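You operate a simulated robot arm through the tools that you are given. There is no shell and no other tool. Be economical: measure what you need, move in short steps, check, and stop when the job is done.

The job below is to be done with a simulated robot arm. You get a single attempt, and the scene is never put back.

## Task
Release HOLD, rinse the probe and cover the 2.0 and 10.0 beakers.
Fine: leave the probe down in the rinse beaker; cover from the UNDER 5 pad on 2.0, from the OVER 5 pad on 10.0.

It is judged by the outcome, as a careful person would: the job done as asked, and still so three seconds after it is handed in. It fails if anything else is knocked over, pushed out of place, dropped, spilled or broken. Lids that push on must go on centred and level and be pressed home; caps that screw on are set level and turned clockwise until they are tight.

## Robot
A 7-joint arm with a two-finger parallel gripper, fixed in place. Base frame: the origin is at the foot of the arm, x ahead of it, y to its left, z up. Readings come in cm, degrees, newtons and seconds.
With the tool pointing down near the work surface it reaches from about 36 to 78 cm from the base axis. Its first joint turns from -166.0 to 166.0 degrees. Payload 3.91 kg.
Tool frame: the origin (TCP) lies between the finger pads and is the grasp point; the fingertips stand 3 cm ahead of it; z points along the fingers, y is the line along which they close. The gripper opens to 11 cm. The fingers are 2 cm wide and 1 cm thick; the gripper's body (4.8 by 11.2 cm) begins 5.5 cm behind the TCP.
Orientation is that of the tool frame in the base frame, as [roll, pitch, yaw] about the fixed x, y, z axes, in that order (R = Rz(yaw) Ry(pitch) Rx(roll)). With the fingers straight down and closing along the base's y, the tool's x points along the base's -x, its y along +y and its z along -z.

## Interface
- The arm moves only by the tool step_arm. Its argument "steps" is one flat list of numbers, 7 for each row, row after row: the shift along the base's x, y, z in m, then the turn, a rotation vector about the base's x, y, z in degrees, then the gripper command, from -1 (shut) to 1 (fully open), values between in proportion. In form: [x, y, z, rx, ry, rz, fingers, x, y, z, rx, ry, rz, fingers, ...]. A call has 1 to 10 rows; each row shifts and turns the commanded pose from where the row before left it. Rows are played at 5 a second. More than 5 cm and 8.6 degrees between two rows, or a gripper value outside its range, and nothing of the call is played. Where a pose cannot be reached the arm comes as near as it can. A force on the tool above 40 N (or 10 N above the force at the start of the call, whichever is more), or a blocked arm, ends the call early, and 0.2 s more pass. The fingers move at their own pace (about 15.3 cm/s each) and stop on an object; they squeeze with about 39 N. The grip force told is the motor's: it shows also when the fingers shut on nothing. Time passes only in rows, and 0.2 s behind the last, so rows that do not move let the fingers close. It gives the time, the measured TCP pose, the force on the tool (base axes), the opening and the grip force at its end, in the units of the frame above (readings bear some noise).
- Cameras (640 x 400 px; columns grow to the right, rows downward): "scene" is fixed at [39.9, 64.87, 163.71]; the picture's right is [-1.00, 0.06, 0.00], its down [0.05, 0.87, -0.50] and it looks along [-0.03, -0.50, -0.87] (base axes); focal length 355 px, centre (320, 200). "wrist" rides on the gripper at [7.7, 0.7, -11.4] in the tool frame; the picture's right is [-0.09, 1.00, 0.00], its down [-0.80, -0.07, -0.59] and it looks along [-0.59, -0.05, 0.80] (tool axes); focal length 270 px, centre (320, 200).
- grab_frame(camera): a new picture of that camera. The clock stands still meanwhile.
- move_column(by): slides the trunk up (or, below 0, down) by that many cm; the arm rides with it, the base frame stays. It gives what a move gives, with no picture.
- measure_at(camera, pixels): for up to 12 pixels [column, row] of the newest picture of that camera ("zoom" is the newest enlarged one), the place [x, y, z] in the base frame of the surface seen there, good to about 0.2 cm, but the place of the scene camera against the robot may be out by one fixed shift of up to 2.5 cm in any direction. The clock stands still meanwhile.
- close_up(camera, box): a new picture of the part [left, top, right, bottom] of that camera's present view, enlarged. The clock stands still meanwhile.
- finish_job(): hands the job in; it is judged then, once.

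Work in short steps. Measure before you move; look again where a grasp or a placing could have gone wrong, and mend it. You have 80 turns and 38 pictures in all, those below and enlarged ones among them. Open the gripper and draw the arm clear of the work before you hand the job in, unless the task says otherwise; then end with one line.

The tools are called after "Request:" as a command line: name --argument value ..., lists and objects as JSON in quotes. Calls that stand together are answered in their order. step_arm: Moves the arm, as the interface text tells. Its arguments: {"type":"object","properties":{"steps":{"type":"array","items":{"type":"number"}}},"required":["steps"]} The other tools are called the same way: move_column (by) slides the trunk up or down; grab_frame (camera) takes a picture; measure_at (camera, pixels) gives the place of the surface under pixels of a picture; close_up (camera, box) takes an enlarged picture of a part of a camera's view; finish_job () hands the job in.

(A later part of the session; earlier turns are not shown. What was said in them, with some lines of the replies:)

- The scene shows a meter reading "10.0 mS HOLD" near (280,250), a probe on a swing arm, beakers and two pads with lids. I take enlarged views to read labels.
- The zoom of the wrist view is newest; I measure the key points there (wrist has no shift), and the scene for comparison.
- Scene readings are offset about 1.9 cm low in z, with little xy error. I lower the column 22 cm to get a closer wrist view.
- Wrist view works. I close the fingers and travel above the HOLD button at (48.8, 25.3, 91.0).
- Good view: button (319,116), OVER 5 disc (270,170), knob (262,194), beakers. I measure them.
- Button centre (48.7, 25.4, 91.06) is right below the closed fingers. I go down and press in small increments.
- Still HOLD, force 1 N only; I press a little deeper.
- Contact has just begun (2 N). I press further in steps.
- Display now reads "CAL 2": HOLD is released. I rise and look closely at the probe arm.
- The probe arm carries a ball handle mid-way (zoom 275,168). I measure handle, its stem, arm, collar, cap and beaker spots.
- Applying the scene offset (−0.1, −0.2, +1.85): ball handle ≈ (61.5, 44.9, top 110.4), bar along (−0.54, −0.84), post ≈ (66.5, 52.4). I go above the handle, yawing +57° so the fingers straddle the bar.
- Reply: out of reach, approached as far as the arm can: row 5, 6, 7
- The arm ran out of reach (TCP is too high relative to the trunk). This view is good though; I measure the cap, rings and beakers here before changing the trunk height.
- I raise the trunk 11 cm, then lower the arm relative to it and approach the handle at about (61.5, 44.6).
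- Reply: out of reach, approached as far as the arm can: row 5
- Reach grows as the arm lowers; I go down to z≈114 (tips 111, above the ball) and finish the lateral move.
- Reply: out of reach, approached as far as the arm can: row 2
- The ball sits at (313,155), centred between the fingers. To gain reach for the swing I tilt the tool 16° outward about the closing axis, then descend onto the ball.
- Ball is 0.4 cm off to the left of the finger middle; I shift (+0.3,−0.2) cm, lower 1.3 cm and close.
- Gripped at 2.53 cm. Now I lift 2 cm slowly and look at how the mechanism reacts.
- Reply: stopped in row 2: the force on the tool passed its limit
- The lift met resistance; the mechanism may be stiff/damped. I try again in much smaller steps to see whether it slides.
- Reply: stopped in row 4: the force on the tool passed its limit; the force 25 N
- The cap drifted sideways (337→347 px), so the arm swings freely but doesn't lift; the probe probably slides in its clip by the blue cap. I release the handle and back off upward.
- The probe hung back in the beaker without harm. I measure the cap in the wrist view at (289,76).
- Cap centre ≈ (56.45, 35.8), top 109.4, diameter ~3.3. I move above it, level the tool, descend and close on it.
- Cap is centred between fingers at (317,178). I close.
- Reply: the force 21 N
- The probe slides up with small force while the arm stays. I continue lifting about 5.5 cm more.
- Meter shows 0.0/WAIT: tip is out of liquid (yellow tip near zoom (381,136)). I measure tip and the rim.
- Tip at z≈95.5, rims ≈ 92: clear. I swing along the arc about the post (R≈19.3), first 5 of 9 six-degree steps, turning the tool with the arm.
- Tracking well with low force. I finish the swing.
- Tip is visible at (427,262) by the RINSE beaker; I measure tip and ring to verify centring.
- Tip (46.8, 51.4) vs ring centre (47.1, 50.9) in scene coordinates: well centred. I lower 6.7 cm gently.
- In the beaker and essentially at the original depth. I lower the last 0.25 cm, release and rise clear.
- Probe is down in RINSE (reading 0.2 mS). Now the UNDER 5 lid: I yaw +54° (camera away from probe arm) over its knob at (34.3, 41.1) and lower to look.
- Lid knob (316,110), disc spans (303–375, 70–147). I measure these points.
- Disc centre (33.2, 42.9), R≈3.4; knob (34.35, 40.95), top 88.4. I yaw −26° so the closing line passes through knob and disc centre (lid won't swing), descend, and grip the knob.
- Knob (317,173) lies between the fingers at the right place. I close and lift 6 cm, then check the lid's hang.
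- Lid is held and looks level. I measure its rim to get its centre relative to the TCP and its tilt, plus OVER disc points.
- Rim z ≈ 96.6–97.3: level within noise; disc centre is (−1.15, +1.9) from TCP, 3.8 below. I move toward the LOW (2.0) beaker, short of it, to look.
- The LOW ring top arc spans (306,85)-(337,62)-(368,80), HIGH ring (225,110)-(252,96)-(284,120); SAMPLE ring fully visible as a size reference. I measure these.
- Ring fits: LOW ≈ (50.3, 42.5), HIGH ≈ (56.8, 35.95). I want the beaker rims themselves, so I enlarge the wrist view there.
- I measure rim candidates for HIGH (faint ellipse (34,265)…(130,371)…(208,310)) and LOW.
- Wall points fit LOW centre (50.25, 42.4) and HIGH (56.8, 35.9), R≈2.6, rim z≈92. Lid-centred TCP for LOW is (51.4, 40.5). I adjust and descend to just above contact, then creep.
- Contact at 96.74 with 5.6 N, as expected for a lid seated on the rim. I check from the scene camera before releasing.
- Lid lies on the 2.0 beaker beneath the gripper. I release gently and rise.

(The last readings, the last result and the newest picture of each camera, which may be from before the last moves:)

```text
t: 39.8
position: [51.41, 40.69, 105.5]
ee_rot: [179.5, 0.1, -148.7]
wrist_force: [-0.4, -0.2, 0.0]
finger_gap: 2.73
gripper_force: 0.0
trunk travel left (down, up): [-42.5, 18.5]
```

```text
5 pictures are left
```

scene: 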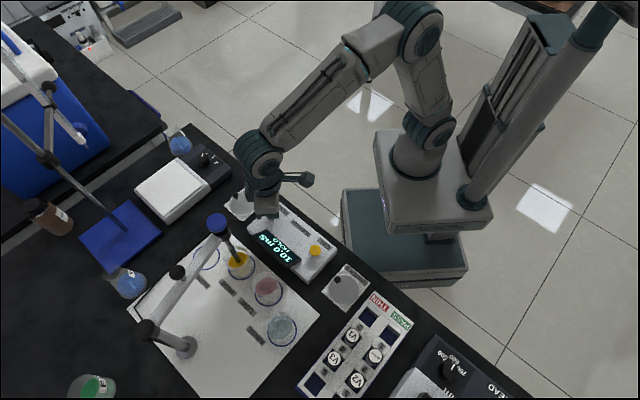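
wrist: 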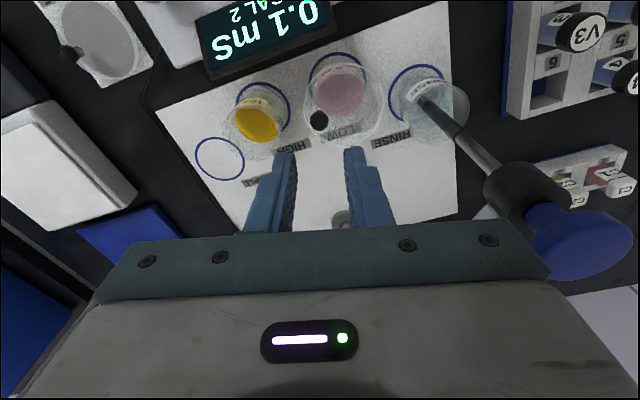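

Lid rests on 2.0. I measure lid rim, knob, and OVER lid edges from this view.

Request:
measure_at --camera "wrist" --pixels '[[319, 118], [303, 105], [383, 108], [345, 146], [325, 140], [365, 138], [343, 67], [68, 53], [64, 25], [143, 43], [98, 2], [108, 83]]'

```text
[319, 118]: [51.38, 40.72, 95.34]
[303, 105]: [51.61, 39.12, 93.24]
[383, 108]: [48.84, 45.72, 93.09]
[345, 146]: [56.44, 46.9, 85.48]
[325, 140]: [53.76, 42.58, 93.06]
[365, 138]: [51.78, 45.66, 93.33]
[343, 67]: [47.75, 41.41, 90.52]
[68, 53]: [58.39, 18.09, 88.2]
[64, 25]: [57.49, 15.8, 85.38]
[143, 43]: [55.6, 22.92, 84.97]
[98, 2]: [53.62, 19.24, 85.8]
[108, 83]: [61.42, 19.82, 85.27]
```

Lid 1 rim fits centre (50.25, 42.4), z 93.1–93.3: centred and level. Next I move above the OVER 5 knob at (58.35, 18.05), yawing +16°, and look.

Request:
step_arm --steps '[0.0115, -0.0377, 0, 0, 0, 2.67, -0.5, 0.0115, -0.0377, 0, 0, 0, 2.67, -0.3, 0.0115, -0.0377, 0, 0, 0, 2.67, -0.3, 0.0115, -0.0377, 0, 0, 0, 2.67, -0.3, 0.0115, -0.0377, 0, 0, 0, 2.67, -0.3, 0.0115, -0.0377, 0, 0, 0, 2.67, -0.3, 0, 0, -0.04, 0, 0, 0, -0.3, 0, 0, -0.03, 0, 0, 0, -0.3]'

Request:
grab_frame --camera "wrist"

```text
t: 41.6
position: [58.39, 18.04, 98.64]
ee_rot: [179.6, 0.0, -132.6]
wrist_force: [-0.1, 0.1, -0.3]
finger_gap: 3.86
gripper_force: 0.0
trunk travel left (down, up): [-42.5, 18.5]
```

```text
4 pictures are left
```

wrist: 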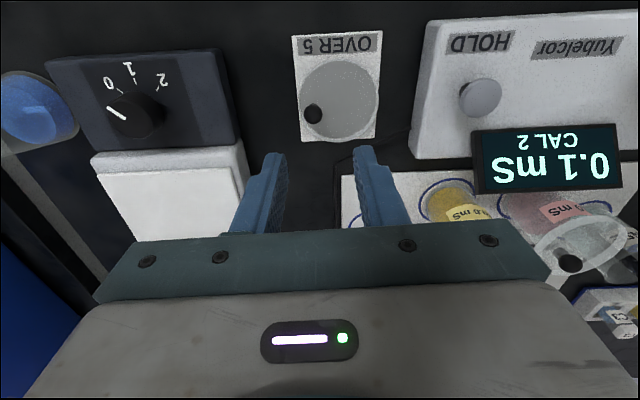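

Knob (313,113), disc (300–379, 61–139). I measure them, and the stirrer's height and edges for clearance.

Request:
measure_at --camera "wrist" --pixels '[[313, 111], [300, 98], [379, 98], [340, 62], [340, 138], [312, 70], [367, 70], [367, 127], [245, 160], [240, 190], [235, 100], [340, 98]]'

```text
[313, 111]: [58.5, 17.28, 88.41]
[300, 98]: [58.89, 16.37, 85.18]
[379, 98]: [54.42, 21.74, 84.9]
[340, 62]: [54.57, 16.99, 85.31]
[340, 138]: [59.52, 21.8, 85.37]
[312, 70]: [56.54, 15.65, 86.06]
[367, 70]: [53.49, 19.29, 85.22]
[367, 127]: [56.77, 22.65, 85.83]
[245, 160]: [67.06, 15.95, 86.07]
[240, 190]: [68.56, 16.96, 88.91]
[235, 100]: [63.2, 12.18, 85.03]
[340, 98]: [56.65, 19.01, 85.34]
```

Disc centre (56.75, 19.2), R 3.5; knob best estimate (58.45, 17.6) (side-biased readings averaged). Stirrer is clear. I shift, descend to 89.6, and grip.

Request:
step_arm --steps '[0.0006, -0.0044, -0.02, 0, 0, 0, -0.3, 0, 0, -0.03, 0, 0, 0, -0.3, 0, 0, -0.025, 0, 0, 0, -0.3, 0, 0, -0.015, 0, 0, 0, -0.3, 0, 0, 0, 0, 0, 0, -0.3]'

Request:
grab_frame --camera "wrist"

```text
t: 42.8
position: [58.38, 17.5, 89.69]
ee_rot: [179.5, 0.1, -132.9]
wrist_force: [0.0, -0.1, 0.2]
finger_gap: 3.85
gripper_force: 0.0
trunk travel left (down, up): [-42.5, 18.5]
```

```text
3 pictures are left
```

wrist: 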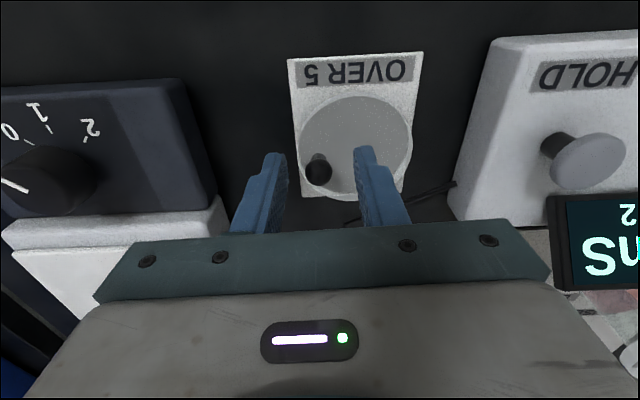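

Knob (318,170) is nicely between the fingers. I close and lift.

Request:
step_arm --steps '[0, 0, 0, 0, 0, 0, -1, 0, 0, 0, 0, 0, 0, -1, 0, 0, 0, 0, 0, 0, -1, 0, 0, 0.01, 0, 0, 0, -1, 0, 0, 0.02, 0, 0, 0, -1, 0, 0, 0.04, 0, 0, 0, -1, 0, 0, 0.045, 0, 0, 0, -1, 0, 0, 0, 0, 0, 0, -1]'

Request:
grab_frame --camera "wrist"

```text
t: 44.6
position: [58.44, 17.48, 101.18]
ee_rot: [179.5, 0.0, -132.8]
wrist_force: [-0.8, -0.4, -0.3]
finger_gap: 1.4
gripper_force: 38.7
trunk travel left (down, up): [-42.5, 18.5]
```

```text
2 pictures are left
```

wrist: 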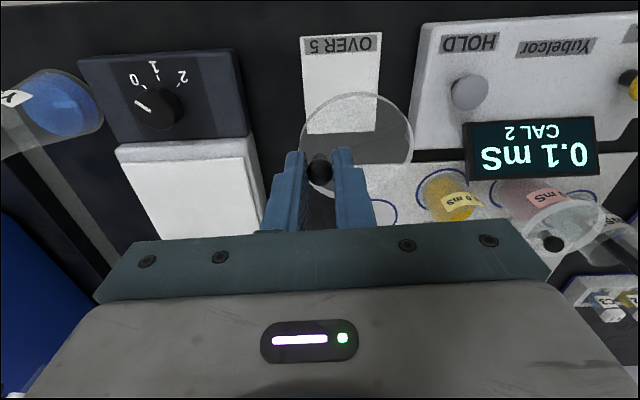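

Lid 2 held and looks level. I measure its rim: edge points around (299–413, 92–195).

Request:
measure_at --camera "wrist" --pixels '[[412, 148], [356, 93], [356, 94], [330, 98], [376, 195], [300, 135], [411, 137], [411, 156], [385, 100], [380, 194], [310, 112], [385, 193]]'

```text
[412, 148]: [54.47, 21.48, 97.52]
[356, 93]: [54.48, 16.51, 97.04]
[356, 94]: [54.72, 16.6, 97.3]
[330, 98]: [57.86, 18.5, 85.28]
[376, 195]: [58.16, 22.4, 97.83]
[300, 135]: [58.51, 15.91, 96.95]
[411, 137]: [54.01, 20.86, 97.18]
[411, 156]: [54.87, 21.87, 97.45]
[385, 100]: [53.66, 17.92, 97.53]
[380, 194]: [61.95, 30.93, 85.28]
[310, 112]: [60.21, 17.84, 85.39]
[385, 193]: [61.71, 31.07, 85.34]
```

Fit: lid centre (56.9, 19.05), i.e. (−1.54, +1.53) from TCP. For HIGH at (56.8, 35.9) the TCP goes to (58.34, 34.37). I move there and descend to just above contact.

Request:
step_arm --steps '[-0.0002, 0.0422, 0, 0, 0, 0, -1, -0.0002, 0.0422, 0, 0, 0, 0, -1, -0.0003, 0.0422, 0, 0, 0, 0, -1, -0.0003, 0.042, 0, 0, 0, 0, -1, 0, 0, -0.02, 0, 0, 0, -1, 0, 0, -0.02, 0, 0, 0, -1, 0, 0, 0, 0, 0, 0, -1]'

```text
t: 46.2
position: [58.31, 34.41, 96.91]
ee_rot: [179.5, 0.1, -132.8]
wrist_force: [0.7, 0.1, -0.3]
finger_gap: 1.38
gripper_force: 39.3
trunk travel left (down, up): [-42.5, 18.5]
```

On target in xy, no contact yet. I creep down.

Request:
step_arm --steps '[0, 0, -0.002, 0, 0, 0, -1, 0, 0, -0.001, 0, 0, 0, -1, 0, 0, -0.001, 0, 0, 0, -1, 0, 0, 0, 0, 0, 0, -1]'

```text
t: 47.2
position: [58.35, 34.48, 96.77]
ee_rot: [179.6, 0.2, -132.8]
wrist_force: [0.7, -1.4, 9.2]
finger_gap: 1.43
gripper_force: 39.6
trunk travel left (down, up): [-42.5, 18.5]
```

Contact at 96.77 with 9 N, same height as lid 1. I release, rise and look.

Request:
step_arm --steps '[0, 0, 0.001, 0, 0, 0, -1, 0, 0, 0, 0, 0, 0, -0.6, 0, 0, 0, 0, 0, 0, -0.5, 0, 0, 0.01, 0, 0, 0, -0.5, 0, 0, 0.04, 0, 0, 0, -0.5, 0, 0, 0.04, 0, 0, 0, -0.5]'

Request:
grab_frame --camera "wrist"

```text
t: 48.6
position: [58.23, 34.4, 105.88]
ee_rot: [179.5, 0.0, -132.8]
wrist_force: [0.5, -0.6, -0.4]
finger_gap: 2.75
gripper_force: 0.0
trunk travel left (down, up): [-42.5, 18.5]
```

```text
1 pictures are left
```

wrist: 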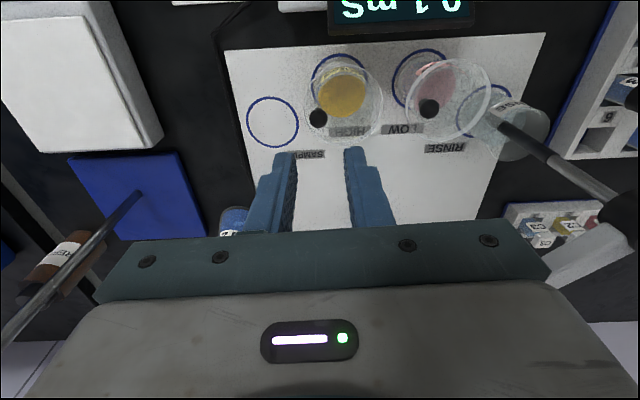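

Both lids appear in place. I measure their rims.

Request:
measure_at --camera "wrist" --pixels '[[318, 116], [304, 102], [382, 103], [345, 142], [325, 136], [366, 134], [430, 106], [405, 95], [490, 92], [452, 140], [470, 134], [445, 60]]'

```text
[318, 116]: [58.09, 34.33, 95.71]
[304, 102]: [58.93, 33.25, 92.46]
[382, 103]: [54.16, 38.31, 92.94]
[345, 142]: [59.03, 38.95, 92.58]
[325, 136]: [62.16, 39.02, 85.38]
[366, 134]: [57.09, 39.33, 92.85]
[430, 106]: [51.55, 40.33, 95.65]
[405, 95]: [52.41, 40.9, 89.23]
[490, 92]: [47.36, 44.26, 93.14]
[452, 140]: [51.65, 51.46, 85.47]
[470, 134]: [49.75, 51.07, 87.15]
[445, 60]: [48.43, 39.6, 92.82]
```

Lid 2 is centred at ≈(56.8, 35.9), z 92.5–92.9, level; lid 1 unchanged. I withdraw the arm upward and back, and take the last picture.

Request:
step_arm --steps '[0, 0, 0.05, 0, 0, 0, -0.5, -0.02, -0.03, 0.03, 0, 0, 0, -0.5, -0.035, -0.03, 0, 0, 0, 0, 0, -0.035, -0.03, 0, 0, 0, 0, 0.5, -0.035, -0.03, 0, 0, 0, 0, 1, -0.035, -0.03, 0, 0, 0, 0, 1, 0, 0, 0, 0, 0, 0, 1]'

Request:
close_up --camera "scene" --box '[130, 180, 370, 380]'

```text
t: 50.2
position: [42.04, 19.38, 113.95]
ee_rot: [179.6, 0.0, -132.7]
wrist_force: [-0.4, 0.5, -1.1]
finger_gap: 11.04
gripper_force: 0.1
trunk travel left (down, up): [-42.5, 18.5]
```

```text
2.00 times, centred on (250, 280) of scene
```

zoom: 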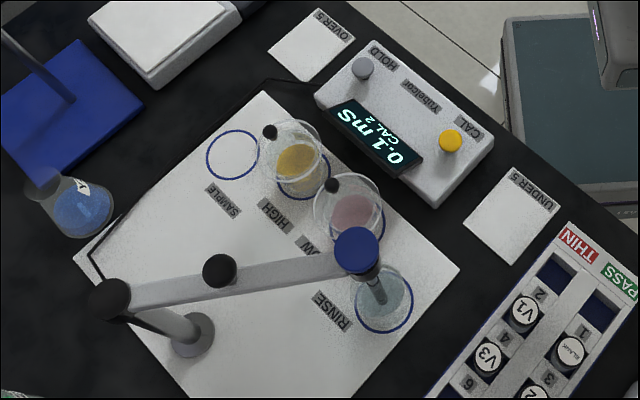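

Everything is in place: HOLD is off, the probe is down in RINSE, both lids are seated level, and the arm is clear. I hand it in.

Request:
finish_job

```text
The job is handed in.
```

HOLD is released (the meter reads 0.1 mS, CAL 2), the probe is down in the rinse beaker, and the UNDER 5 lid is on the 2.0 beaker and the OVER 5 lid on the 10.0 beaker, both centred and level.
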